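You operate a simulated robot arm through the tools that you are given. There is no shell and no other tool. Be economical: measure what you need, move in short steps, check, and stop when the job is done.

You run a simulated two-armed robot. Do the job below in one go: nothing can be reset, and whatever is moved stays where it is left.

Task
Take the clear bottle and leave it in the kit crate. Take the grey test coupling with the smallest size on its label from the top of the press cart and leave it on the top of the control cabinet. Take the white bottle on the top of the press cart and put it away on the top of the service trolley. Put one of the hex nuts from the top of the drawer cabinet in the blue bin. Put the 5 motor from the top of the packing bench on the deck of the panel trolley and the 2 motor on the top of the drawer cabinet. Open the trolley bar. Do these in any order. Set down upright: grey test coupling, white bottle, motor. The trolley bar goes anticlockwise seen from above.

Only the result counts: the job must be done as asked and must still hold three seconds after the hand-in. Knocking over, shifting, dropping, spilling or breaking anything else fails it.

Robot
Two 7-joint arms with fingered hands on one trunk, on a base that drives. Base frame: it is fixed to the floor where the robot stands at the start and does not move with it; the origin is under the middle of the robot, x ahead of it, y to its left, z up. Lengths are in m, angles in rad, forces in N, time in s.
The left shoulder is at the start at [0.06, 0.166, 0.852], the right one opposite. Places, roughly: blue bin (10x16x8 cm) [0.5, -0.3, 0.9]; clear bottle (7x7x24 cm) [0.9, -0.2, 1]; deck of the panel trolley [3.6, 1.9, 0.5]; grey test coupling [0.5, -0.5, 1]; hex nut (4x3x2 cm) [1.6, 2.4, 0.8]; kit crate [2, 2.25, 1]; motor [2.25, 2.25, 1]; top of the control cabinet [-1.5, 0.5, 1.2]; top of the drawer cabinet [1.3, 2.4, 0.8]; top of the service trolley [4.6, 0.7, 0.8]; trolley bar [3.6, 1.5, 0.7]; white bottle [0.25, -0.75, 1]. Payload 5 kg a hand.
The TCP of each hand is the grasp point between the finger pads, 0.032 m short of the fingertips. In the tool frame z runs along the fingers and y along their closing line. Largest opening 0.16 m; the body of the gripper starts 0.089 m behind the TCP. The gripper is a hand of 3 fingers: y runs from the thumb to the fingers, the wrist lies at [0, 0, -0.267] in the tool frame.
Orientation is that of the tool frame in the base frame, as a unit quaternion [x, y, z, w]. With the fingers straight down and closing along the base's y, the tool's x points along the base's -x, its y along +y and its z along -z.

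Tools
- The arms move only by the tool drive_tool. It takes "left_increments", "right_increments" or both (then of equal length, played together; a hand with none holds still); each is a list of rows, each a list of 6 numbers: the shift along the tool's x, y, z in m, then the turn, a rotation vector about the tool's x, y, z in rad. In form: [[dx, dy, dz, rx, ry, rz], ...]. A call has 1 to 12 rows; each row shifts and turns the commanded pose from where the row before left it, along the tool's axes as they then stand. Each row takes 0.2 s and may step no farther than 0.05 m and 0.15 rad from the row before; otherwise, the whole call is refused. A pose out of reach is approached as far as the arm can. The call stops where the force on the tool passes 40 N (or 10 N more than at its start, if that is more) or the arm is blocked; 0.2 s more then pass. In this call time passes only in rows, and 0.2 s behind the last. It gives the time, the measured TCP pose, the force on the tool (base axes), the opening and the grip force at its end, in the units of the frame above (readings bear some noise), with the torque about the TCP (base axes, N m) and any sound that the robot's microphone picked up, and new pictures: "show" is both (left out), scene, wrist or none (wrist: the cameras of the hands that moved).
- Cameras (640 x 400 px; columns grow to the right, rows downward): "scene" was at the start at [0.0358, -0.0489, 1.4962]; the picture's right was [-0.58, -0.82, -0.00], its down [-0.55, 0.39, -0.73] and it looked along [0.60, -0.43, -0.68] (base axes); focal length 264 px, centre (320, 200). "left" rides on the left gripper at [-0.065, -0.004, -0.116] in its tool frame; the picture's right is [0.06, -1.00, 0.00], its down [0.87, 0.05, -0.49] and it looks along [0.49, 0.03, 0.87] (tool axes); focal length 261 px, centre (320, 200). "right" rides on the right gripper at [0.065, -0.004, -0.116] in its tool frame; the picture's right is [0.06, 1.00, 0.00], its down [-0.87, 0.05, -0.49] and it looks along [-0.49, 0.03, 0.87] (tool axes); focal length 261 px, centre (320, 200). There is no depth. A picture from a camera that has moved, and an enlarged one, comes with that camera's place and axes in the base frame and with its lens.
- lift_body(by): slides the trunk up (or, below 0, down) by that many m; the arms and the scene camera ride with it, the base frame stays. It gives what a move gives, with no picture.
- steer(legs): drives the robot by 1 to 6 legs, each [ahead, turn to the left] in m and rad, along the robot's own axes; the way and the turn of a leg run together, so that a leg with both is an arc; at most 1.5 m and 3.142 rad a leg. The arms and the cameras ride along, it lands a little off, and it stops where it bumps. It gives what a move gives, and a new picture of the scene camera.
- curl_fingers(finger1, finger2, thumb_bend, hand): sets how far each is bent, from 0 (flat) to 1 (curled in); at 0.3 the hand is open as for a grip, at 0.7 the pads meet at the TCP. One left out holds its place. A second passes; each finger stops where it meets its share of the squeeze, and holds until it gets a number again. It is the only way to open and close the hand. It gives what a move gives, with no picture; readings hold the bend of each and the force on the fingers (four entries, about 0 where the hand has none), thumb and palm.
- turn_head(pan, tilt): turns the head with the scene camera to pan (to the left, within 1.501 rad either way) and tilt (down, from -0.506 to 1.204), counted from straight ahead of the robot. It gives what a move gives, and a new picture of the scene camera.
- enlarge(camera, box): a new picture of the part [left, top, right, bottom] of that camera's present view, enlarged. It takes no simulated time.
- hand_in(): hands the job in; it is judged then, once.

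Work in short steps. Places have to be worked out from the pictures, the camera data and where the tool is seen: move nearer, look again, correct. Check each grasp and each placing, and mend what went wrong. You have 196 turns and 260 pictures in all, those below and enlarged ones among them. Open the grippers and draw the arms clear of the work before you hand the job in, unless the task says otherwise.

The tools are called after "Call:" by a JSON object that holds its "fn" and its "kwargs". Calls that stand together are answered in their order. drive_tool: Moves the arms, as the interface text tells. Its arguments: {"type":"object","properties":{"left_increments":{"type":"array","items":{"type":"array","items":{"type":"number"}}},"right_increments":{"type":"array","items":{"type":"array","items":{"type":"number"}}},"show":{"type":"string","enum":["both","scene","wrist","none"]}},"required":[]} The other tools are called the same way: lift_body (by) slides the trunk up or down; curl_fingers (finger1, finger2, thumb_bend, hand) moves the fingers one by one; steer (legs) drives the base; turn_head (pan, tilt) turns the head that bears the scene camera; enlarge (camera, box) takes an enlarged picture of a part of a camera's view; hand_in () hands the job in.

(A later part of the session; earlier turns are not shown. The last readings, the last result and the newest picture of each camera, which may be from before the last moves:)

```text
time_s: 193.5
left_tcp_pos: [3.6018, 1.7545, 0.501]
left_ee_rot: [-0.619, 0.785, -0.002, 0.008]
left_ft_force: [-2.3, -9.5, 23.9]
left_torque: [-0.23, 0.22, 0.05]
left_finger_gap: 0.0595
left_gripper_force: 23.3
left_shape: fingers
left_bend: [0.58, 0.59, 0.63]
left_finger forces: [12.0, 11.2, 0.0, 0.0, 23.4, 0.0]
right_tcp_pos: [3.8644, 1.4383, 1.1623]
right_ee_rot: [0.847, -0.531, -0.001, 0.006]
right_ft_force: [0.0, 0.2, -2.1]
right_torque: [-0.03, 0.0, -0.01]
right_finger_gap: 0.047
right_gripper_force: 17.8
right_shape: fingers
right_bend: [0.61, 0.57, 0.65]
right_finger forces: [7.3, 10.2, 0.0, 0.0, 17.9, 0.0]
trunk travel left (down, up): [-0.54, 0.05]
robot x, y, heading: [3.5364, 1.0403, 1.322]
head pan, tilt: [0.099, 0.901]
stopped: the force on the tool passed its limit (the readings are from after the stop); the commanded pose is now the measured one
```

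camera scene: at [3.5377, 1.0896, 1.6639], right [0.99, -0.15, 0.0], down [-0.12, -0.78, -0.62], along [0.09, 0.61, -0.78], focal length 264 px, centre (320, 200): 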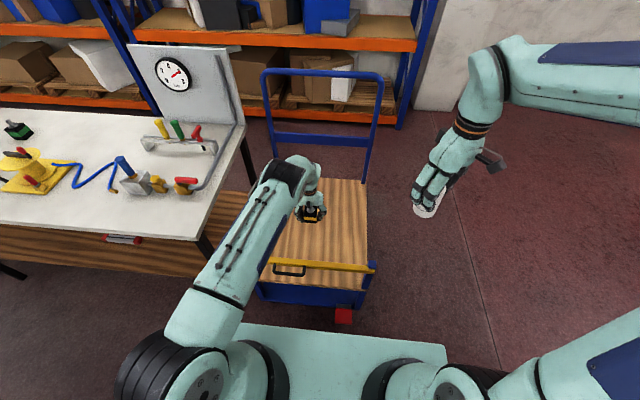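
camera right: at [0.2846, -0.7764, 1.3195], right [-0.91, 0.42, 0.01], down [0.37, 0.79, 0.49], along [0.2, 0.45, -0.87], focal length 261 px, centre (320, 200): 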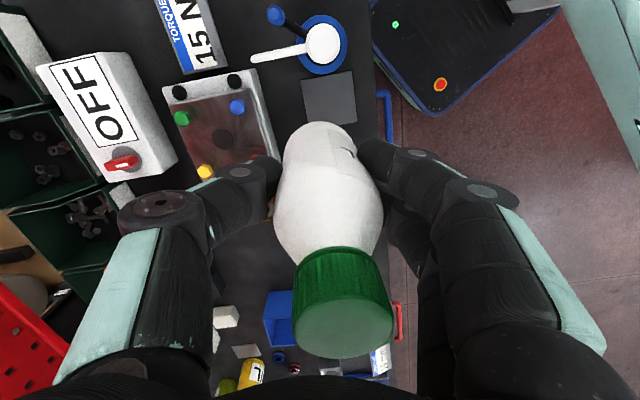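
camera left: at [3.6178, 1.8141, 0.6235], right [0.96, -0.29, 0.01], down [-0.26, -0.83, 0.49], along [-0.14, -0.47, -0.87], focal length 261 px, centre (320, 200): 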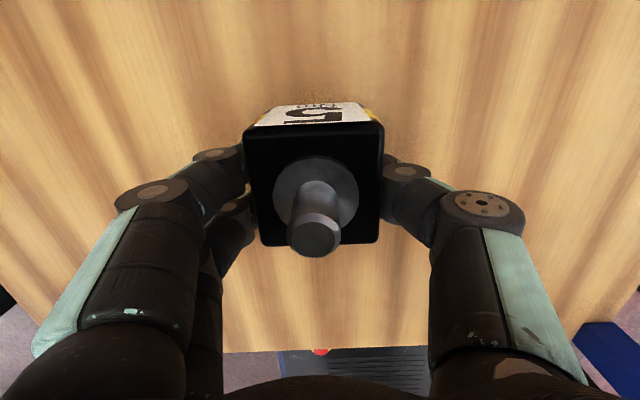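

Contact made. I ease up slightly and release.

Call:
{"fn": "lift_body", "kwargs": {"by": 0.003}}

Call:
{"fn": "curl_fingers", "kwargs": {"hand": "left", "finger1": 0.48, "finger2": 0.48, "thumb_bend": 0.48}}

Call:
{"fn": "enlarge", "kwargs": {"camera": "left", "box": [0, 0, 640, 400]}}

```text
time_s: 194.0
left_tcp_pos: [3.6019, 1.7548, 0.5013]
left_ee_rot: [-0.618, 0.786, -0.001, 0.007]
left_ft_force: [1.3, -1.7, 9.3]
left_torque: [-0.02, 0.05, 0.05]
left_finger_gap: 0.0601
left_gripper_force: 21.8
left_shape: fingers
left_bend: [0.58, 0.59, 0.63]
left_finger forces: [10.9, 10.4, 0.0, 0.0, 22.2, 0.1]
right_tcp_pos: [3.8663, 1.4394, 1.1652]
right_ee_rot: [0.848, -0.531, 0.0, 0.005]
right_ft_force: [0.3, 0.1, -2.1]
right_torque: [0.01, -0.02, -0.03]
right_finger_gap: 0.0467
right_gripper_force: 18.1
right_shape: fingers
right_bend: [0.61, 0.57, 0.65]
right_finger forces: [7.3, 10.1, 0.0, 0.0, 17.8, 0.0]
trunk travel left (down, up): [-0.543, 0.047]
robot x, y, heading: [3.5348, 1.045, 1.319]
head pan, tilt: [0.099, 0.901]
```

```text
time_s: 195.0
left_tcp_pos: [3.6013, 1.7535, 0.5007]
left_ee_rot: [-0.619, 0.786, -0.001, 0.006]
left_ft_force: [3.4, 0.8, 7.6]
left_torque: [-0.05, 0.25, -0.03]
left_finger_gap: 0.0949
left_gripper_force: 3.8
left_shape: fingers
left_bend: [0.48, 0.52, 0.48]
left_finger forces: [0.0, 7.2, 0.1, 0.0, 0.0, 0.0]
right_tcp_pos: [3.8648, 1.4393, 1.1655]
right_ee_rot: [0.847, -0.531, -0.001, 0.006]
right_ft_force: [-0.3, 0.6, -1.8]
right_torque: [-0.02, -0.03, 0.0]
right_finger_gap: 0.0467
right_gripper_force: 17.6
right_shape: fingers
right_bend: [0.61, 0.57, 0.65]
right_finger forces: [7.3, 10.2, 0.1, 0.0, 17.9, 0.1]
trunk travel left (down, up): [-0.543, 0.047]
robot x, y, heading: [3.5346, 1.0458, 1.319]
head pan, tilt: [0.099, 0.901]
```

```text
1.00 times, centred on (320, 200) of left
camera zoom: at [3.6189, 1.8159, 0.6185], right [0.96, -0.29, 0.01], down [-0.26, -0.83, 0.48], along [-0.13, -0.47, -0.87], focal length 261 px, centre (320, 200)
```

zoom: 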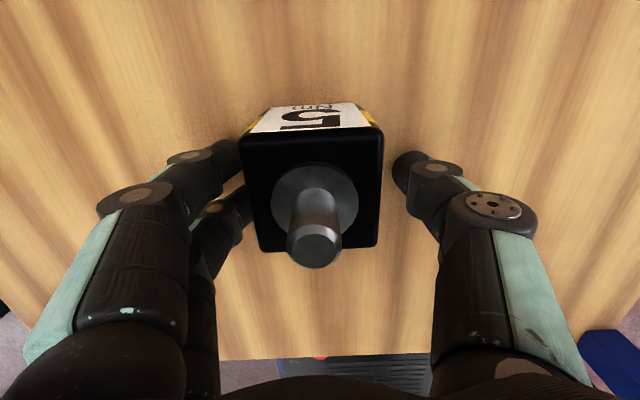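

The motor stands upright on the deck. I raise the hand straight up.

Call:
{"fn": "drive_tool", "kwargs": {"left_increments": [[0, 0, -0.01, 0, 0, 0], [0, 0, -0.04, 0, 0, 0], [0, 0, -0.05, 0, 0, 0], [0, 0, -0.05, 0, 0, 0], [0, 0, -0.05, 0, 0, 0], [0, 0, -0.05, 0, 0, 0], [0, 0, -0.05, 0, 0, 0], [0, 0, -0.05, 0, 0, 0]], "show": "both"}}

```text
time_s: 196.8
left_tcp_pos: [3.6007, 1.7499, 0.8519]
left_ee_rot: [-0.619, 0.785, -0.001, 0.005]
left_ft_force: [0.0, -0.5, 0.1]
left_torque: [0.02, 0.01, 0.01]
left_finger_gap: 0.0949
left_gripper_force: 0.1
left_shape: fingers
left_bend: [0.48, 0.48, 0.48]
left_finger forces: [0.0, 0.0, 0.0, 0.0, 0.0, 0.0]
right_tcp_pos: [3.8645, 1.4383, 1.1644]
right_ee_rot: [0.847, -0.531, 0.0, 0.006]
right_ft_force: [0.5, -0.3, -2.3]
right_torque: [0.02, 0.0, -0.03]
right_finger_gap: 0.0467
right_gripper_force: 17.5
right_shape: fingers
right_bend: [0.61, 0.57, 0.65]
right_finger forces: [7.5, 10.3, 0.1, 0.0, 17.9, 0.0]
trunk travel left (down, up): [-0.543, 0.047]
robot x, y, heading: [3.5361, 1.0441, 1.321]
head pan, tilt: [0.099, 0.901]
camera scene: at [3.5374, 1.0874, 1.6269], right [0.99, -0.15, 0.0], down [-0.12, -0.77, -0.62], along [0.09, 0.61, -0.78], focal length 264 px, centre (320, 200)
camera left: at [3.6169, 1.8126, 0.9692], right [0.96, -0.29, 0.01], down [-0.26, -0.83, 0.48], along [-0.13, -0.47, -0.87], focal length 261 px, centre (320, 200)
```

scene: 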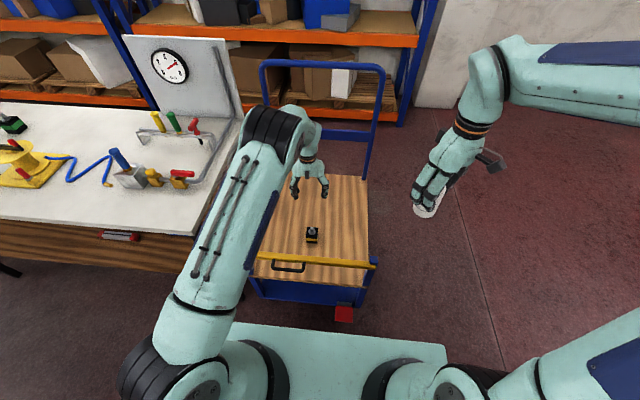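
left: 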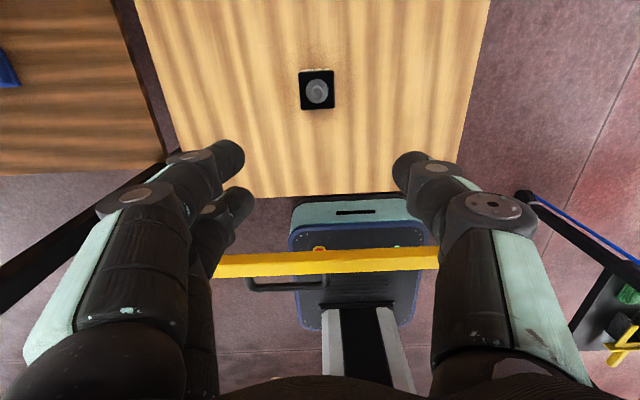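

The 5 motor is placed. Now the bar: I enlarge the bracket and handle.

Call:
{"fn": "enlarge", "kwargs": {"camera": "left", "box": [180, 200, 480, 320]}}

Call:
{"fn": "enlarge", "kwargs": {"camera": "scene", "box": [230, 230, 400, 330]}}

```text
2.13 times, centred on (330, 260) of left
camera zoom: at [3.6169, 1.8126, 0.9692], right [0.96, -0.29, 0.01], down [-0.26, -0.83, 0.48], along [-0.13, -0.47, -0.87], focal length 556 px, centre (299, 72)
```

zoom: 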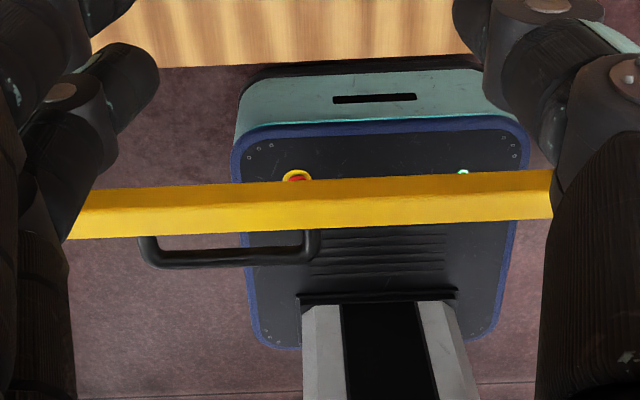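

```text
3.76 times, centred on (315, 280) of scene
camera zoom: at [3.5374, 1.0874, 1.6269], right [0.99, -0.15, 0.0], down [-0.12, -0.77, -0.62], along [0.09, 0.61, -0.78], focal length 996 px, centre (339, -101)
```

zoom: 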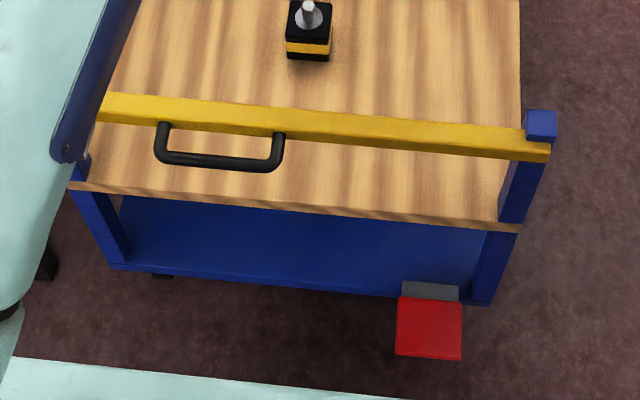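

The hinge is at the right post (blue cap) and the free end sits in the grey keeper at left, so the bar swings toward me. I back off to leave room for the swing.

Call:
{"fn": "steer", "kwargs": {"legs": [[-0.15, 0], [0, -0.4], [-0.15, 0], [0, 0.2]]}}

Call:
{"fn": "turn_head", "kwargs": {"pan": 0.15, "tilt": 0.75}}

Call:
{"fn": "enlarge", "kwargs": {"camera": "left", "box": [0, 0, 640, 400]}}

```text
time_s: 201.1
left_tcp_pos: [3.6107, 1.464, 0.8508]
left_ee_rot: [-0.537, 0.843, -0.004, 0.007]
left_ft_force: [-0.2, 0.6, 0.6]
left_torque: [-0.01, 0.0, 0.01]
left_finger_gap: 0.0951
left_gripper_force: 0.1
left_shape: fingers
left_bend: [0.48, 0.48, 0.48]
left_finger forces: [0.0, 0.1, 0.0, 0.1, 0.0, 0.0]
right_tcp_pos: [3.8081, 1.1054, 1.1656]
right_ee_rot: [0.791, -0.612, 0.0, 0.007]
right_ft_force: [0.3, 0.6, -2.7]
right_torque: [0.0, -0.07, -0.01]
right_finger_gap: 0.0466
right_gripper_force: 18.0
right_shape: fingers
right_bend: [0.61, 0.57, 0.65]
right_finger forces: [7.3, 10.2, 0.0, 0.1, 17.8, 0.0]
trunk travel left (down, up): [-0.543, 0.047]
robot x, y, heading: [3.4066, 0.7797, 1.124]
head pan, tilt: [0.099, 0.901]
camera scene: at [3.4178, 0.8258, 1.6269], right [0.94, -0.34, 0.0], down [-0.27, -0.74, -0.62], along [0.21, 0.58, -0.78], focal length 264 px, centre (320, 200)
```

scene: 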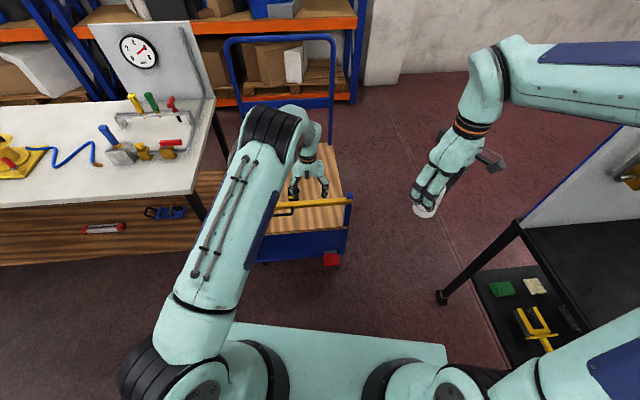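

```text
time_s: 201.8
left_tcp_pos: [3.6107, 1.462, 0.8512]
left_ee_rot: [-0.538, 0.843, -0.002, 0.006]
left_ft_force: [0.0, 0.1, 0.1]
left_torque: [0.01, 0.02, -0.02]
left_finger_gap: 0.0948
left_gripper_force: 0.1
left_shape: fingers
left_bend: [0.48, 0.48, 0.48]
left_finger forces: [0.1, 0.1, 0.1, 0.0, 0.1, 0.1]
right_tcp_pos: [3.8079, 1.1058, 1.1644]
right_ee_rot: [0.791, -0.612, 0.0, 0.006]
right_ft_force: [0.3, 0.4, -1.6]
right_torque: [0.0, 0.0, 0.01]
right_finger_gap: 0.0466
right_gripper_force: 17.8
right_shape: fingers
right_bend: [0.61, 0.57, 0.65]
right_finger forces: [7.3, 10.2, 0.0, 0.1, 17.8, 0.0]
trunk travel left (down, up): [-0.543, 0.047]
robot x, y, heading: [3.4102, 0.782, 1.124]
head pan, tilt: [0.15, 0.75]
camera scene: at [3.4175, 0.8333, 1.6388], right [0.96, -0.29, 0.0], down [-0.2, -0.65, -0.73], along [0.22, 0.7, -0.68], focal length 264 px, centre (320, 200)
```

scene: 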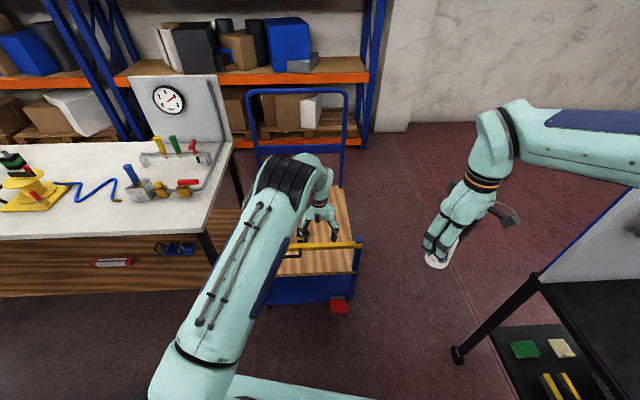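

```text
1.00 times, centred on (320, 200) of left
camera zoom: at [3.6401, 1.5206, 0.9688], right [0.88, -0.48, 0.01], down [-0.42, -0.77, 0.48], along [-0.22, -0.43, -0.87], focal length 261 px, centre (320, 200)
```

zoom: 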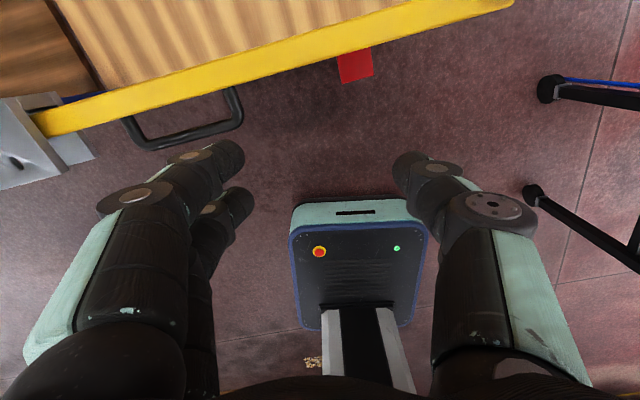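

I enlarge the keeper region in the left view.

Call:
{"fn": "enlarge", "kwargs": {"camera": "left", "box": [0, 60, 260, 220]}}

Call:
{"fn": "enlarge", "kwargs": {"camera": "left", "box": [360, 0, 560, 100]}}

```text
2.46 times, centred on (130, 140) of left
camera zoom: at [3.6401, 1.5206, 0.9688], right [0.88, -0.48, 0.01], down [-0.42, -0.77, 0.48], along [-0.22, -0.43, -0.87], focal length 642 px, centre (788, 348)
```

zoom: 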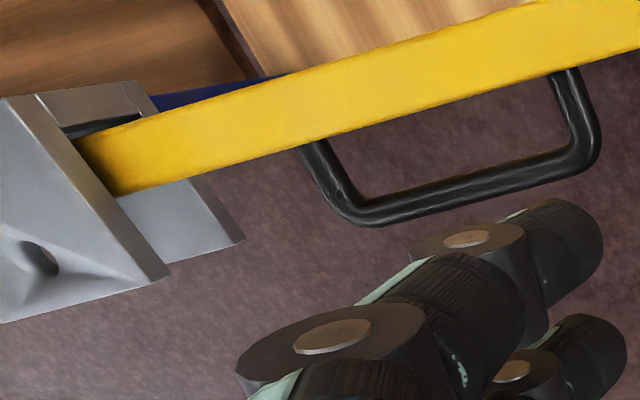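

```text
3.20 times, centred on (460, 50) of left
camera zoom: at [3.6401, 1.5206, 0.9688], right [0.88, -0.48, 0.01], down [-0.42, -0.77, 0.48], along [-0.22, -0.43, -0.87], focal length 834 px, centre (-128, 680)
```

zoom: 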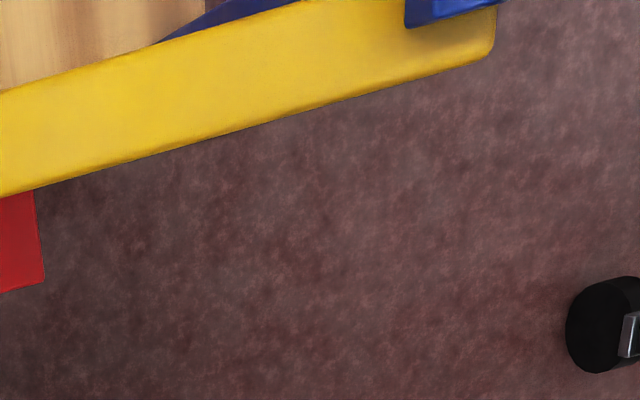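

The keeper is open toward me, so the bar swings out. I'll reach behind the bar with closed fingers and pull it round. First close the left fingers and move to a point behind the bar.

Call:
{"fn": "curl_fingers", "kwargs": {"hand": "left", "finger1": 0.68, "finger2": 0.68, "thumb_bend": 0.68}}

Call:
{"fn": "drive_tool", "kwargs": {"left_increments": [[-0.0166, 0.0425, 0, 0, 0, 0], [-0.0166, 0.0425, 0, 0, 0, 0], [-0.0166, 0.0425, 0, 0, 0, 0], [-0.0166, 0.0425, 0, 0, 0, 0], [-0.0166, 0.0425, 0, 0, 0, 0]], "show": "both"}}

```text
time_s: 202.8
left_tcp_pos: [3.6112, 1.4633, 0.8508]
left_ee_rot: [-0.537, 0.843, -0.002, 0.006]
left_ft_force: [-0.9, -0.4, -0.4]
left_torque: [-0.02, 0.0, -0.03]
left_finger_gap: 0.0195
left_gripper_force: 0.0
left_shape: fingers
left_bend: [0.68, 0.68, 0.68]
left_finger forces: [0.0, 0.0, 0.1, 0.0, 0.1, 0.1]
right_tcp_pos: [3.8085, 1.1053, 1.165]
right_ee_rot: [0.79, -0.613, -0.001, 0.005]
right_ft_force: [-0.5, 0.1, -2.0]
right_torque: [-0.04, -0.02, 0.0]
right_finger_gap: 0.0467
right_gripper_force: 17.0
right_shape: fingers
right_bend: [0.61, 0.57, 0.65]
right_finger forces: [7.3, 10.3, 0.0, 0.0, 17.9, 0.1]
trunk travel left (down, up): [-0.543, 0.047]
robot x, y, heading: [3.4053, 0.7828, 1.12]
head pan, tilt: [0.15, 0.75]
```

```text
time_s: 204.0
left_tcp_pos: [3.4518, 1.6308, 0.8476]
left_ee_rot: [-0.538, 0.843, -0.004, 0.006]
left_ft_force: [0.4, 0.0, -0.2]
left_torque: [-0.01, 0.0, 0.0]
left_finger_gap: 0.0189
left_gripper_force: 0.1
left_shape: fingers
left_bend: [0.68, 0.68, 0.68]
left_finger forces: [0.0, 0.0, 0.0, 0.0, 0.1, 0.0]
right_tcp_pos: [3.8062, 1.1067, 1.1657]
right_ee_rot: [0.791, -0.611, 0.0, 0.006]
right_ft_force: [-0.3, 1.4, -2.1]
right_torque: [-0.04, -0.02, -0.02]
right_finger_gap: 0.0464
right_gripper_force: 17.7
right_shape: fingers
right_bend: [0.61, 0.57, 0.65]
right_finger forces: [7.2, 10.1, 0.0, 0.0, 17.8, 0.0]
trunk travel left (down, up): [-0.543, 0.047]
robot x, y, heading: [3.4086, 0.78, 1.119]
head pan, tilt: [0.15, 0.75]
camera scene: at [3.4161, 0.8347, 1.6388], right [0.96, -0.29, 0.0], down [-0.2, -0.65, -0.73], along [0.22, 0.7, -0.68], focal length 264 px, centre (320, 200)
camera left: at [3.4802, 1.6881, 0.966], right [0.88, -0.48, 0.01], down [-0.42, -0.77, 0.48], along [-0.22, -0.43, -0.87], focal length 261 px, centre (320, 200)
```

scene: 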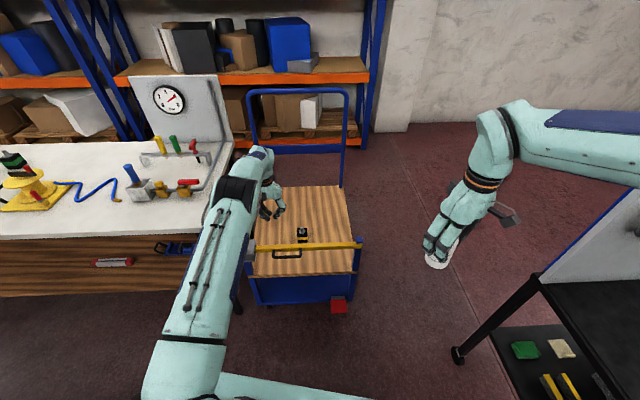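
left: 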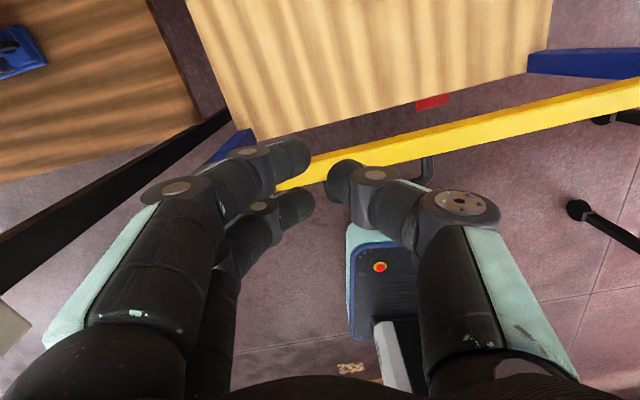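

The hand is behind the bar by about 5 cm. I lower the fingers to bar level.

Call:
{"fn": "drive_tool", "kwargs": {"left_increments": [[0, 0, 0.045, 0, 0, 0], [0, 0, 0.045, 0, 0, 0], [0, 0, 0.045, 0, 0, 0], [0, 0, 0.045, 0, 0, 0]], "show": "both"}}

```text
time_s: 205.0
left_tcp_pos: [3.4566, 1.627, 0.6678]
left_ee_rot: [-0.538, 0.843, -0.002, 0.006]
left_ft_force: [0.0, -0.1, 0.7]
left_torque: [0.01, 0.03, 0.0]
left_finger_gap: 0.0189
left_gripper_force: 0.1
left_shape: fingers
left_bend: [0.68, 0.68, 0.68]
left_finger forces: [0.0, 0.0, 0.0, 0.0, 0.0, 0.0]
right_tcp_pos: [3.8076, 1.1066, 1.1645]
right_ee_rot: [0.791, -0.612, 0.0, 0.007]
right_ft_force: [-0.8, 0.4, -2.5]
right_torque: [-0.04, 0.0, 0.01]
right_finger_gap: 0.0465
right_gripper_force: 17.5
right_shape: fingers
right_bend: [0.61, 0.57, 0.65]
right_finger forces: [7.2, 10.3, 0.0, 0.0, 17.8, 0.1]
trunk travel left (down, up): [-0.543, 0.047]
robot x, y, heading: [3.405, 0.7821, 1.122]
head pan, tilt: [0.15, 0.75]
camera scene: at [3.4168, 0.8344, 1.639], right [0.96, -0.29, 0.0], down [-0.2, -0.65, -0.73], along [0.21, 0.7, -0.68], focal length 264 px, centre (320, 200)
camera left: at [3.4849, 1.6839, 0.7862], right [0.88, -0.48, 0.01], down [-0.42, -0.77, 0.48], along [-0.22, -0.43, -0.88], focal length 261 px, centre (320, 200)
```

scene: 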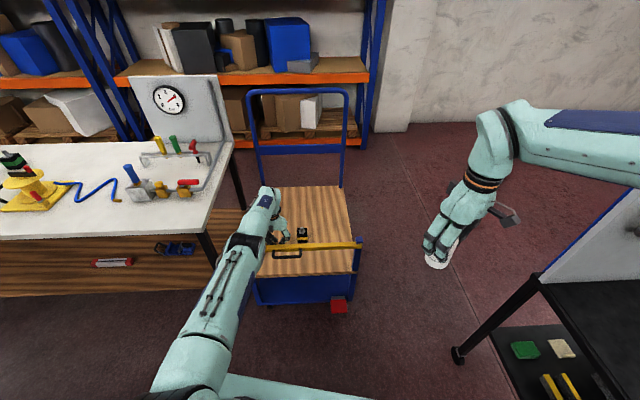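
left: 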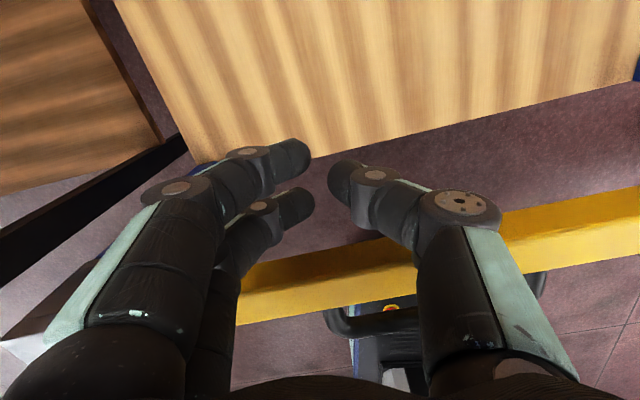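

The bar top is about z 0.66, so I lower 4 cm more, and at the same time move the white-bottle hand aside to the right.

Call:
{"fn": "drive_tool", "kwargs": {"left_increments": [[0, 0, 0.015, 0, 0, 0], [0, 0, 0.015, 0, 0, 0], [0, 0, 0.012, 0, 0, 0]], "right_increments": [[0.028, -0.033, 0, 0, 0, 0], [0.028, -0.033, 0, 0, 0, 0], [0.028, -0.033, 0, 0, 0, 0]], "show": "wrist"}}

```text
time_s: 205.8
left_tcp_pos: [3.4643, 1.6103, 0.6311]
left_ee_rot: [-0.538, 0.843, -0.003, 0.006]
left_ft_force: [0.0, 0.2, -0.2]
left_torque: [0.0, 0.0, 0.0]
left_finger_gap: 0.0187
left_gripper_force: 0.1
left_shape: fingers
left_bend: [0.68, 0.68, 0.68]
left_finger forces: [0.0, 0.1, 0.0, 0.0, 0.1, 0.0]
left hand out of reach, approached as far as the arm can: row 1, 2, 3
right_tcp_pos: [3.9269, 1.048, 1.1659]
right_ee_rot: [0.791, -0.612, -0.002, 0.006]
right_ft_force: [0.4, 0.1, -1.4]
right_torque: [0.0, -0.01, 0.0]
right_finger_gap: 0.0466
right_gripper_force: 17.5
right_shape: fingers
right_bend: [0.61, 0.57, 0.65]
right_finger forces: [7.5, 10.3, 0.0, 0.0, 18.2, 0.0]
trunk travel left (down, up): [-0.543, 0.047]
robot x, y, heading: [3.4093, 0.7813, 1.12]
head pan, tilt: [0.15, 0.75]
camera right: at [3.9477, 0.988, 1.2824], right [-0.95, -0.31, 0.01], down [-0.27, 0.83, 0.49], along [-0.16, 0.46, -0.87], focal length 261 px, centre (320, 200)
camera left: at [3.4933, 1.667, 0.7483], right [0.88, -0.48, 0.01], down [-0.42, -0.77, 0.48], along [-0.22, -0.43, -0.87], focal length 261 px, centre (320, 200)
```

right: 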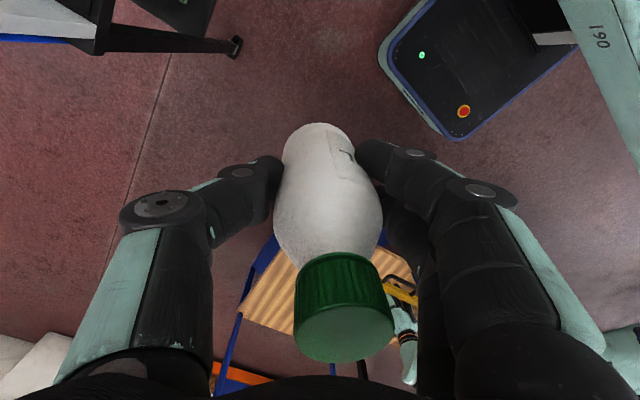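
left: 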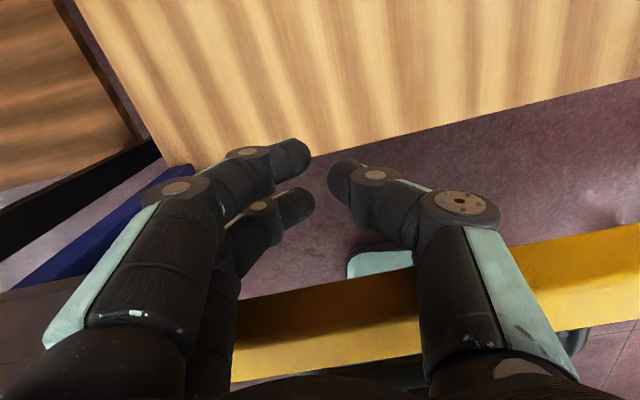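

Near arm limit; I drop the trunk 3 cm to gain room, then start pulling along the arc.

Call:
{"fn": "lift_body", "kwargs": {"by": -0.03}}

Call:
{"fn": "drive_tool", "kwargs": {"left_increments": [[0.02, 0, 0, 0, 0, 0], [0.02, 0, 0, 0, 0, 0], [0.02, -0.005, 0, 0, 0, 0]], "show": "both"}}

```text
time_s: 206.5
left_tcp_pos: [3.464, 1.6109, 0.6003]
left_ee_rot: [-0.538, 0.843, -0.003, 0.005]
left_ft_force: [1.0, 0.8, 0.1]
left_torque: [-0.02, 0.01, -0.01]
left_finger_gap: 0.0191
left_gripper_force: 0.2
left_shape: fingers
left_bend: [0.68, 0.68, 0.68]
left_finger forces: [0.0, 0.0, 0.1, 0.1, 0.1, 0.0]
right_tcp_pos: [3.926, 1.048, 1.1361]
right_ee_rot: [0.791, -0.612, 0.0, 0.006]
right_ft_force: [-0.3, 1.2, -1.9]
right_torque: [0.01, 0.01, 0.0]
right_finger_gap: 0.0464
right_gripper_force: 17.7
right_shape: fingers
right_bend: [0.61, 0.57, 0.65]
right_finger forces: [7.5, 10.3, 0.0, 0.0, 18.0, 0.0]
trunk travel left (down, up): [-0.513, 0.077]
robot x, y, heading: [3.4083, 0.7818, 1.12]
head pan, tilt: [0.15, 0.75]
```

```text
time_s: 207.3
left_tcp_pos: [3.4432, 1.5528, 0.6008]
left_ee_rot: [-0.538, 0.843, -0.002, 0.006]
left_ft_force: [-0.8, 0.1, -0.4]
left_torque: [0.01, -0.02, 0.01]
left_finger_gap: 0.019
left_gripper_force: 0.0
left_shape: fingers
left_bend: [0.68, 0.68, 0.68]
left_finger forces: [0.1, 0.1, 0.1, 0.0, 0.0, 0.0]
right_tcp_pos: [3.9266, 1.0497, 1.1367]
right_ee_rot: [0.791, -0.612, -0.001, 0.006]
right_ft_force: [-0.3, -0.5, -2.3]
right_torque: [-0.03, 0.02, -0.01]
right_finger_gap: 0.0464
right_gripper_force: 17.1
right_shape: fingers
right_bend: [0.61, 0.57, 0.65]
right_finger forces: [7.4, 10.3, 0.1, 0.1, 18.1, 0.1]
trunk travel left (down, up): [-0.513, 0.077]
robot x, y, heading: [3.4086, 0.7817, 1.122]
head pan, tilt: [0.15, 0.75]
camera scene: at [3.4175, 0.833, 1.6089], right [0.96, -0.29, 0.0], down [-0.2, -0.65, -0.73], along [0.22, 0.7, -0.68], focal length 264 px, centre (320, 200)
camera left: at [3.4718, 1.6101, 0.7186], right [0.88, -0.48, 0.01], down [-0.42, -0.77, 0.48], along [-0.22, -0.43, -0.88], focal length 261 px, centre (320, 200)
```

scene: 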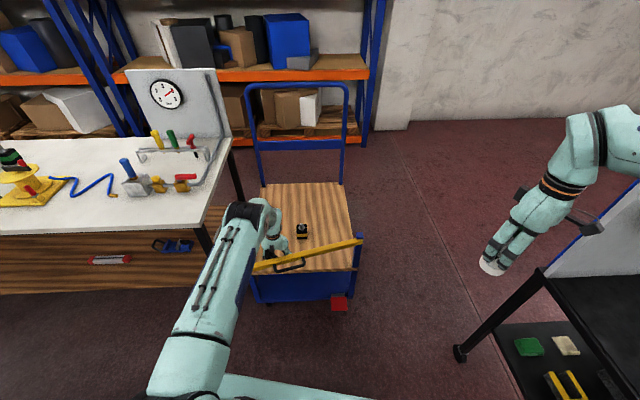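
left: 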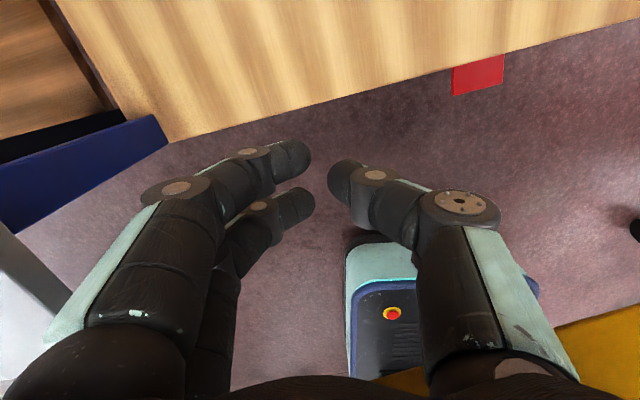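

The bar has started to swing out. I continue along the arc about the hinge.

Call:
{"fn": "drive_tool", "kwargs": {"left_increments": [[0.0431, -0.0128, 0, 0, 0, 0], [0.0411, -0.0182, 0, 0, 0, 0], [0.0385, -0.0233, 0, 0, 0, 0], [0.0352, -0.0281, 0, 0, 0, 0]], "show": "both"}}

```text
time_s: 208.3
left_tcp_pos: [3.4496, 1.3751, 0.6003]
left_ee_rot: [-0.538, 0.843, -0.002, 0.005]
left_ft_force: [0.3, 0.2, 0.7]
left_torque: [0.0, 0.02, 0.01]
left_finger_gap: 0.0187
left_gripper_force: 0.1
left_shape: fingers
left_bend: [0.68, 0.68, 0.68]
left_finger forces: [0.0, 0.0, 0.0, 0.1, 0.0, 0.0]
right_tcp_pos: [3.926, 1.0484, 1.1364]
right_ee_rot: [0.791, -0.612, -0.001, 0.006]
right_ft_force: [0.2, -0.7, -2.0]
right_torque: [0.02, 0.0, 0.04]
right_finger_gap: 0.0464
right_gripper_force: 18.1
right_shape: fingers
right_bend: [0.61, 0.57, 0.65]
right_finger forces: [7.4, 10.4, 0.0, 0.1, 18.0, 0.1]
trunk travel left (down, up): [-0.513, 0.077]
robot x, y, heading: [3.4068, 0.7804, 1.121]
head pan, tilt: [0.15, 0.75]
camera scene: at [3.4177, 0.8329, 1.6089], right [0.96, -0.29, 0.0], down [-0.2, -0.65, -0.73], along [0.21, 0.7, -0.68], focal length 264 px, centre (320, 200)
camera left: at [3.4792, 1.4316, 0.7176], right [0.88, -0.48, 0.01], down [-0.42, -0.77, 0.48], along [-0.22, -0.43, -0.88], focal length 261 px, centre (320, 200)
```

scene: 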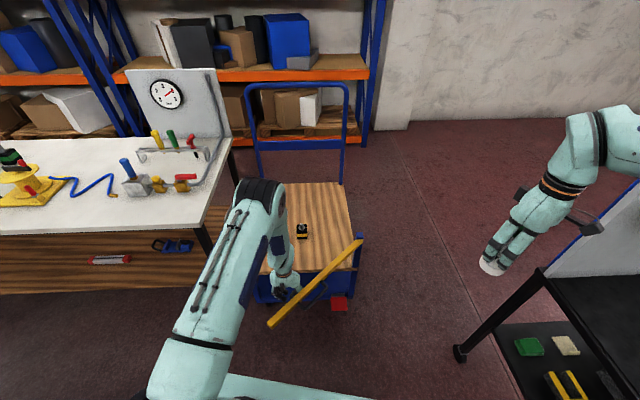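
left: 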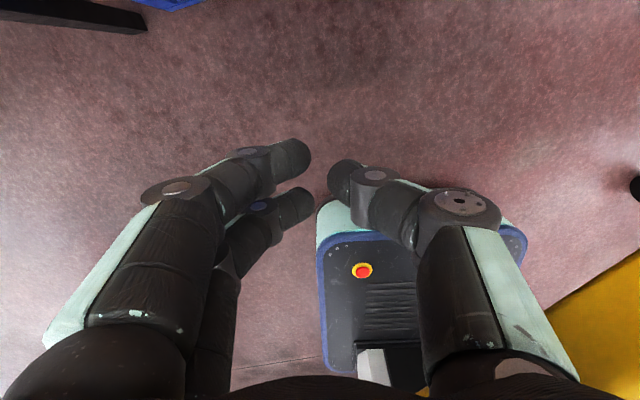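

About 40° open. I continue pushing it round.

Call:
{"fn": "drive_tool", "kwargs": {"left_increments": [[0.0313, -0.0324, 0, 0, 0, 0], [0.0269, -0.0361, 0, 0, 0, 0], [0.022, -0.0393, 0, 0, 0, 0], [0.0168, -0.0418, 0, 0, 0, 0]], "show": "both"}}

```text
time_s: 209.3
left_tcp_pos: [3.5447, 1.2225, 0.5988]
left_ee_rot: [-0.538, 0.843, -0.001, 0.006]
left_ft_force: [1.2, 0.5, 0.2]
left_torque: [0.01, 0.02, 0.01]
left_finger_gap: 0.0185
left_gripper_force: 0.1
left_shape: fingers
left_bend: [0.68, 0.68, 0.68]
left_finger forces: [0.0, 0.1, 0.1, 0.0, 0.0, 0.0]
right_tcp_pos: [3.9277, 1.0486, 1.1352]
right_ee_rot: [0.791, -0.612, -0.001, 0.006]
right_ft_force: [-0.2, -1.0, -2.5]
right_torque: [0.01, 0.03, 0.01]
right_finger_gap: 0.0464
right_gripper_force: 17.5
right_shape: fingers
right_bend: [0.61, 0.57, 0.65]
right_finger forces: [7.4, 10.5, 0.0, 0.0, 18.0, 0.0]
trunk travel left (down, up): [-0.513, 0.077]
robot x, y, heading: [3.4053, 0.7852, 1.13]
head pan, tilt: [0.15, 0.75]
camera scene: at [3.4183, 0.8326, 1.6089], right [0.96, -0.29, 0.0], down [-0.2, -0.65, -0.73], along [0.21, 0.7, -0.68], focal length 264 px, centre (320, 200)
camera left: at [3.5735, 1.2797, 0.7173], right [0.88, -0.48, 0.01], down [-0.42, -0.77, 0.48], along [-0.22, -0.43, -0.87], focal length 261 px, centre (320, 200)
```

scene: 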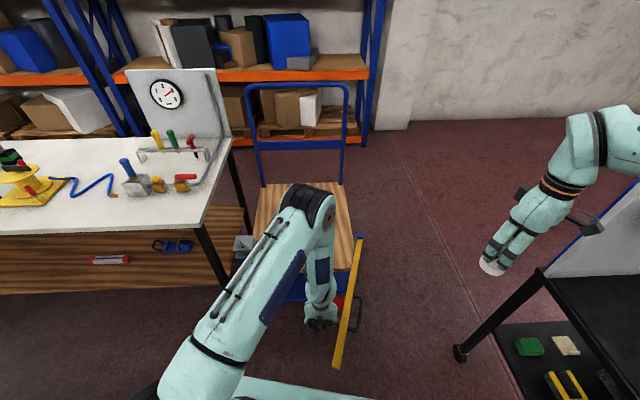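
left: 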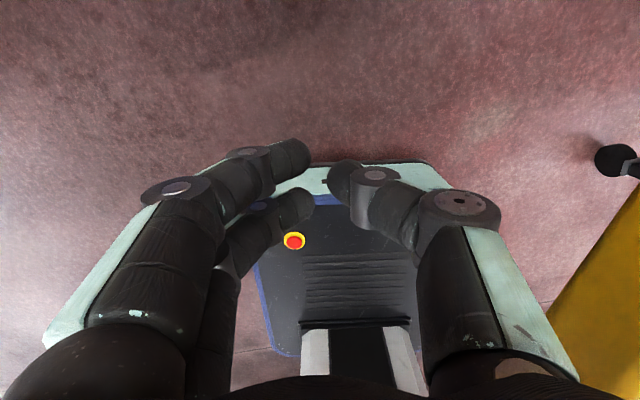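

About 80° open. I push a little further.

Call:
{"fn": "drive_tool", "kwargs": {"left_increments": [[0.0113, -0.0436, 0, 0, 0, 0], [0.0057, -0.0446, 0, 0, 0, 0], [0, -0.045, 0, 0, 0, 0]], "show": "scene"}}

```text
time_s: 210.1
left_tcp_pos: [3.6604, 1.1521, 0.6029]
left_ee_rot: [-0.538, 0.843, -0.003, 0.006]
left_ft_force: [0.5, 0.0, -0.2]
left_torque: [0.03, 0.02, 0.01]
left_finger_gap: 0.0188
left_gripper_force: 0.2
left_shape: fingers
left_bend: [0.68, 0.68, 0.68]
left_finger forces: [0.0, 0.1, 0.1, 0.0, 0.1, 0.0]
right_tcp_pos: [3.926, 1.049, 1.1359]
right_ee_rot: [0.791, -0.612, -0.001, 0.007]
right_ft_force: [-0.3, -0.2, -1.5]
right_torque: [0.01, 0.03, -0.02]
right_finger_gap: 0.0466
right_gripper_force: 17.4
right_shape: fingers
right_bend: [0.61, 0.57, 0.65]
right_finger forces: [7.4, 10.3, 0.0, 0.0, 18.0, 0.1]
trunk travel left (down, up): [-0.513, 0.077]
robot x, y, heading: [3.4073, 0.782, 1.122]
head pan, tilt: [0.15, 0.75]
camera scene: at [3.4185, 0.8322, 1.6089], right [0.96, -0.29, 0.0], down [-0.2, -0.65, -0.73], along [0.21, 0.7, -0.68], focal length 264 px, centre (320, 200)
```

scene: 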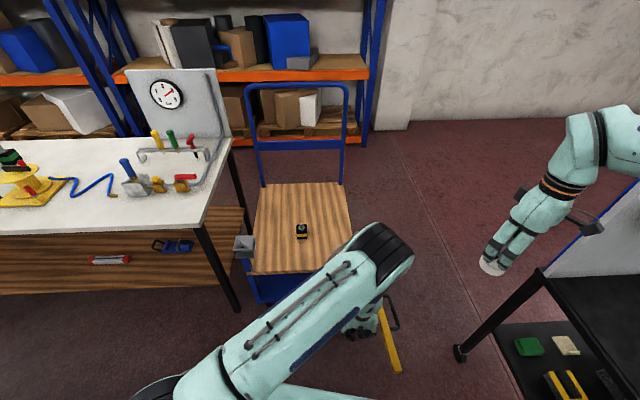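

Past 90° with no resistance. I push on gently to find its stop.

Call:
{"fn": "drive_tool", "kwargs": {"left_increments": [[-0.0059, -0.0446, 0, 0, 0, 0], [-0.0117, -0.0434, 0, 0, 0, 0], [-0.0172, -0.0416, 0, 0, 0, 0]], "show": "scene"}}

```text
time_s: 210.9
left_tcp_pos: [3.7886, 1.1288, 0.6021]
left_ee_rot: [-0.539, 0.842, -0.002, 0.003]
left_ft_force: [-6.3, -3.0, -4.5]
left_torque: [0.23, -0.2, -0.27]
left_finger_gap: 0.0173
left_gripper_force: 4.1
left_shape: fingers
left_bend: [0.68, 0.68, 0.68]
left_finger forces: [0.1, 0.0, 0.1, 0.0, 8.1, 0.0]
right_tcp_pos: [3.9262, 1.049, 1.1365]
right_ee_rot: [0.791, -0.612, -0.002, 0.006]
right_ft_force: [-0.6, -0.2, -2.5]
right_torque: [-0.03, 0.0, 0.0]
right_finger_gap: 0.0463
right_gripper_force: 17.6
right_shape: fingers
right_bend: [0.61, 0.57, 0.65]
right_finger forces: [7.5, 10.5, 0.0, 0.1, 18.0, 0.0]
trunk travel left (down, up): [-0.513, 0.077]
robot x, y, heading: [3.4079, 0.7841, 1.125]
head pan, tilt: [0.15, 0.75]
camera scene: at [3.4171, 0.8329, 1.6088], right [0.96, -0.29, 0.0], down [-0.2, -0.65, -0.73], along [0.21, 0.7, -0.68], focal length 264 px, centre (320, 200)
```

scene: 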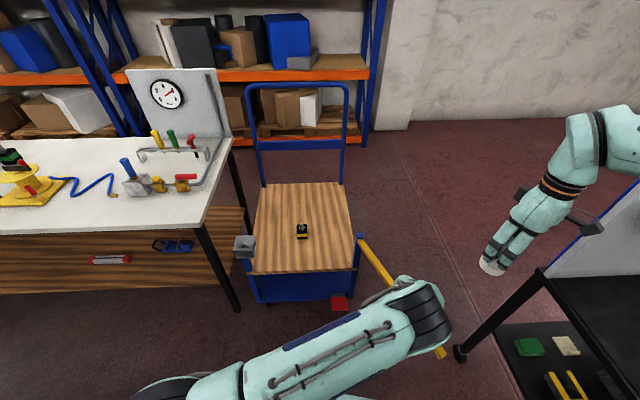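

Reached the stop; the bar is fully open. I withdraw the hand sideways away from the bar and up.

Call:
{"fn": "drive_tool", "kwargs": {"left_increments": [[0.005, 0.045, 0, 0, 0, 0], [0.005, 0.045, 0, 0, 0, 0], [0, 0.045, -0.02, 0, 0, 0], [0, 0.02, -0.045, 0, 0, 0], [0, 0, -0.05, 0, 0, 0], [0, 0, -0.05, 0, 0, 0], [0, 0, -0.05, 0, 0, 0], [0, 0, -0.05, 0, 0, 0]], "show": "scene"}}

Call:
{"fn": "lift_body", "kwargs": {"by": 0.07}}

```text
time_s: 212.7
left_tcp_pos: [3.6423, 1.1868, 0.8681]
left_ee_rot: [-0.538, 0.843, -0.003, 0.005]
left_ft_force: [0.1, -0.5, 0.6]
left_torque: [0.02, -0.01, 0.01]
left_finger_gap: 0.0185
left_gripper_force: 0.0
left_shape: fingers
left_bend: [0.68, 0.68, 0.68]
left_finger forces: [0.1, 0.0, 0.0, 0.0, 0.0, 0.0]
right_tcp_pos: [3.9256, 1.0497, 1.1365]
right_ee_rot: [0.791, -0.612, 0.0, 0.005]
right_ft_force: [-0.2, 0.2, -2.6]
right_torque: [-0.01, 0.0, -0.05]
right_finger_gap: 0.0465
right_gripper_force: 17.6
right_shape: fingers
right_bend: [0.61, 0.57, 0.65]
right_finger forces: [7.5, 10.4, 0.0, 0.0, 18.0, 0.1]
trunk travel left (down, up): [-0.513, 0.077]
robot x, y, heading: [3.4078, 0.7796, 1.124]
head pan, tilt: [0.15, 0.75]
camera scene: at [3.4168, 0.8327, 1.6088], right [0.96, -0.29, 0.0], down [-0.2, -0.65, -0.73], along [0.22, 0.7, -0.68], focal length 264 px, centre (320, 200)
```

scene: 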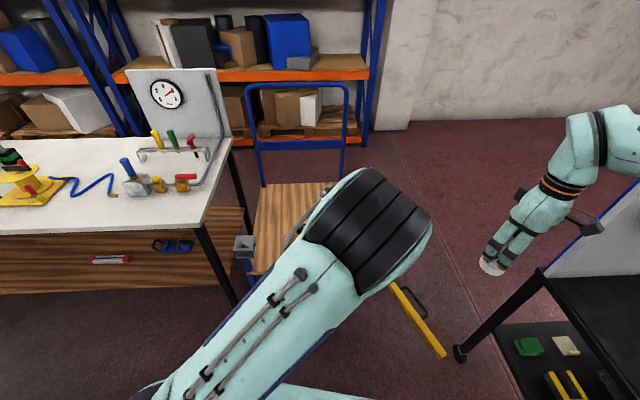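

```text
time_s: 213.8
left_tcp_pos: [3.6429, 1.1875, 0.9371]
left_ee_rot: [-0.537, 0.843, -0.003, 0.006]
left_ft_force: [0.6, 0.7, 0.7]
left_torque: [-0.01, 0.02, 0.03]
left_finger_gap: 0.0184
left_gripper_force: 0.1
left_shape: fingers
left_bend: [0.68, 0.68, 0.68]
left_finger forces: [0.0, 0.0, 0.1, 0.0, 0.1, 0.0]
right_tcp_pos: [3.9255, 1.0495, 1.2065]
right_ee_rot: [0.791, -0.612, -0.001, 0.006]
right_ft_force: [0.0, -0.8, -1.6]
right_torque: [-0.03, -0.03, 0.0]
right_finger_gap: 0.0465
right_gripper_force: 17.8
right_shape: fingers
right_bend: [0.61, 0.57, 0.65]
right_finger forces: [7.4, 10.4, 0.0, 0.1, 17.8, 0.0]
trunk travel left (down, up): [-0.583, 0.007]
robot x, y, heading: [3.4117, 0.7838, 1.124]
head pan, tilt: [0.15, 0.75]
```

Bar stays open. I back up slightly and turn toward the service trolley.

Call:
{"fn": "steer", "kwargs": {"legs": [[-0.25, 0], [0, -1.05]]}}

Call:
{"fn": "turn_head", "kwargs": {"pan": 0.0, "tilt": 0.55}}

```text
time_s: 218.3
left_tcp_pos: [3.7687, 0.5559, 0.9388]
left_ee_rot: [-0.042, 0.999, -0.005, 0.004]
left_ft_force: [0.2, -0.3, 0.3]
left_torque: [0.01, 0.0, -0.01]
left_finger_gap: 0.0186
left_gripper_force: 0.1
left_shape: fingers
left_bend: [0.68, 0.68, 0.68]
left_finger forces: [0.1, 0.0, 0.1, 0.0, 0.0, 0.0]
right_tcp_pos: [3.7896, 0.243, 1.2074]
right_ee_rot: [-0.376, 0.927, 0.004, -0.004]
right_ft_force: [0.3, 0.1, -1.8]
right_torque: [-0.01, 0.05, -0.03]
right_finger_gap: 0.0463
right_gripper_force: 17.4
right_shape: fingers
right_bend: [0.61, 0.57, 0.65]
right_finger forces: [7.1, 9.9, 0.0, 0.1, 17.8, 0.0]
trunk travel left (down, up): [-0.583, 0.007]
robot x, y, heading: [3.301, 0.5586, 0.068]
head pan, tilt: [0.15, 0.75]
camera scene: at [3.3499, 0.5739, 1.6789], right [0.22, -0.98, 0.0], down [-0.67, -0.15, -0.73], along [0.71, 0.16, -0.68], focal length 264 px, centre (320, 200)
```

scene: 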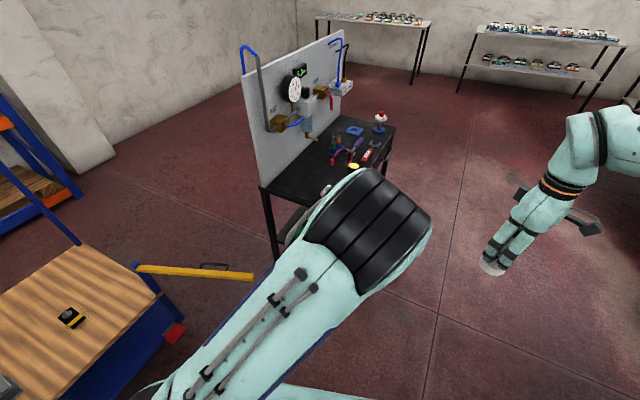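

```text
time_s: 219.0
left_tcp_pos: [3.7699, 0.5563, 0.9378]
left_ee_rot: [-0.042, 0.999, -0.005, 0.003]
left_ft_force: [-1.0, -0.4, 0.2]
left_torque: [0.05, 0.05, 0.01]
left_finger_gap: 0.0187
left_gripper_force: 0.0
left_shape: fingers
left_bend: [0.68, 0.68, 0.68]
left_finger forces: [0.0, 0.1, 0.0, 0.0, 0.1, 0.0]
right_tcp_pos: [3.7908, 0.242, 1.2048]
right_ee_rot: [-0.376, 0.927, 0.004, -0.005]
right_ft_force: [-0.4, 0.4, -2.1]
right_torque: [0.0, 0.07, -0.02]
right_finger_gap: 0.046
right_gripper_force: 18.1
right_shape: fingers
right_bend: [0.61, 0.57, 0.65]
right_finger forces: [6.9, 9.9, 0.0, 0.1, 17.7, 0.0]
trunk travel left (down, up): [-0.583, 0.007]
robot x, y, heading: [3.3008, 0.5548, 0.075]
head pan, tilt: [0.0, 0.55]
camera scene: at [3.3588, 0.5626, 1.6962], right [0.07, -1.0, 0.0], down [-0.52, -0.04, -0.85], along [0.85, 0.06, -0.52], focal length 264 px, centre (320, 200)
```

scene: 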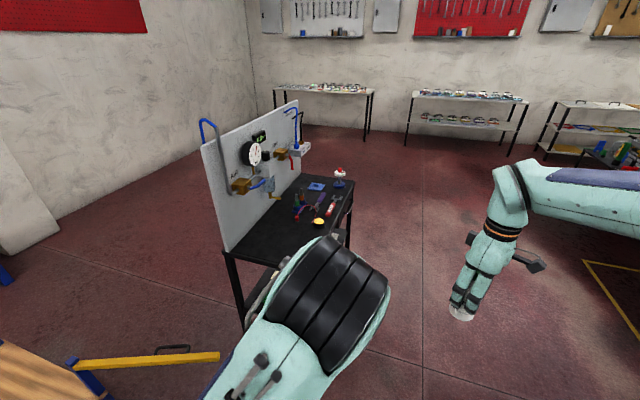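

The service trolley has a board along its far-left side; its open long side faces right. I drive round to that side and face it.

Call:
{"fn": "steer", "kwargs": {"legs": [[0, -0.467], [1.2, 0], [0, 1.62]]}}

Call:
{"fn": "turn_head", "kwargs": {"pan": 0.0, "tilt": 0.7}}

```text
time_s: 230.3
left_tcp_pos: [4.5998, 0.5194, 0.9375]
left_ee_rot: [-0.576, 0.817, -0.002, 0.005]
left_ft_force: [-0.1, 0.2, -0.7]
left_torque: [-0.02, -0.02, 0.0]
left_finger_gap: 0.0182
left_gripper_force: 0.1
left_shape: fingers
left_bend: [0.68, 0.68, 0.68]
left_finger forces: [0.0, 0.0, 0.0, 0.0, 0.0, 0.0]
right_tcp_pos: [4.894, 0.4089, 1.2059]
right_ee_rot: [0.819, -0.574, -0.001, 0.006]
right_ft_force: [-0.5, 0.5, -2.6]
right_torque: [-0.03, 0.02, 0.0]
right_finger_gap: 0.0457
right_gripper_force: 16.9
right_shape: fingers
right_bend: [0.61, 0.57, 0.66]
right_finger forces: [6.6, 9.7, 0.0, 0.1, 17.3, 0.1]
trunk travel left (down, up): [-0.583, 0.007]
robot x, y, heading: [4.4018, 0.0917, 1.213]
head pan, tilt: [0.0, 0.55]
camera scene: at [4.4231, 0.1496, 1.6962], right [0.94, -0.35, 0.0], down [-0.18, -0.49, -0.85], along [0.3, 0.8, -0.52], focal length 264 px, centre (320, 200)
```

scene: 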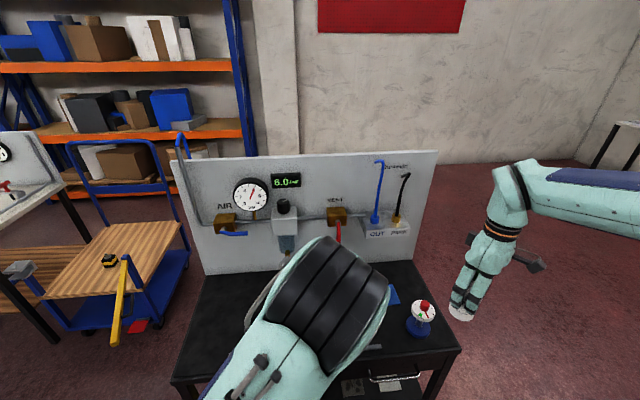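

```text
time_s: 231.0
left_tcp_pos: [4.6003, 0.5184, 0.9376]
left_ee_rot: [-0.577, 0.817, -0.002, 0.006]
left_ft_force: [0.6, -0.4, 0.1]
left_torque: [-0.05, 0.02, -0.01]
left_finger_gap: 0.0187
left_gripper_force: 0.0
left_shape: fingers
left_bend: [0.68, 0.68, 0.68]
left_finger forces: [0.0, 0.0, 0.0, 0.1, 0.0, 0.0]
right_tcp_pos: [4.8953, 0.4094, 1.2055]
right_ee_rot: [0.819, -0.574, 0.0, 0.005]
right_ft_force: [0.4, 0.4, -2.4]
right_torque: [-0.01, 0.0, 0.01]
right_finger_gap: 0.0458
right_gripper_force: 17.0
right_shape: fingers
right_bend: [0.61, 0.57, 0.66]
right_finger forces: [6.8, 9.8, 0.0, 0.0, 17.1, 0.1]
trunk travel left (down, up): [-0.583, 0.007]
robot x, y, heading: [4.4064, 0.0951, 1.218]
head pan, tilt: [0.0, 0.7]
camera scene: at [4.4217, 0.1447, 1.6831], right [0.94, -0.35, 0.0], down [-0.22, -0.6, -0.77], along [0.27, 0.72, -0.64], focal length 264 px, centre (320, 200)
```

scene: 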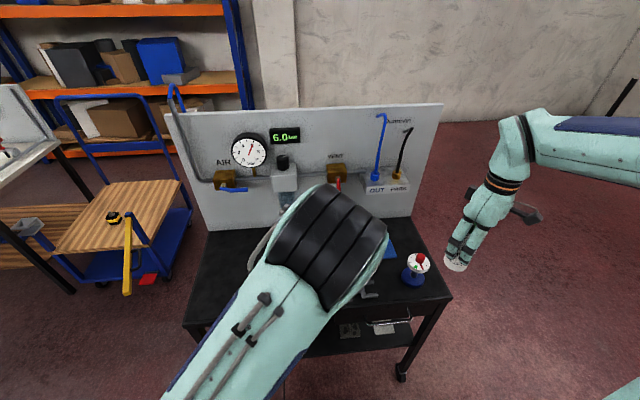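

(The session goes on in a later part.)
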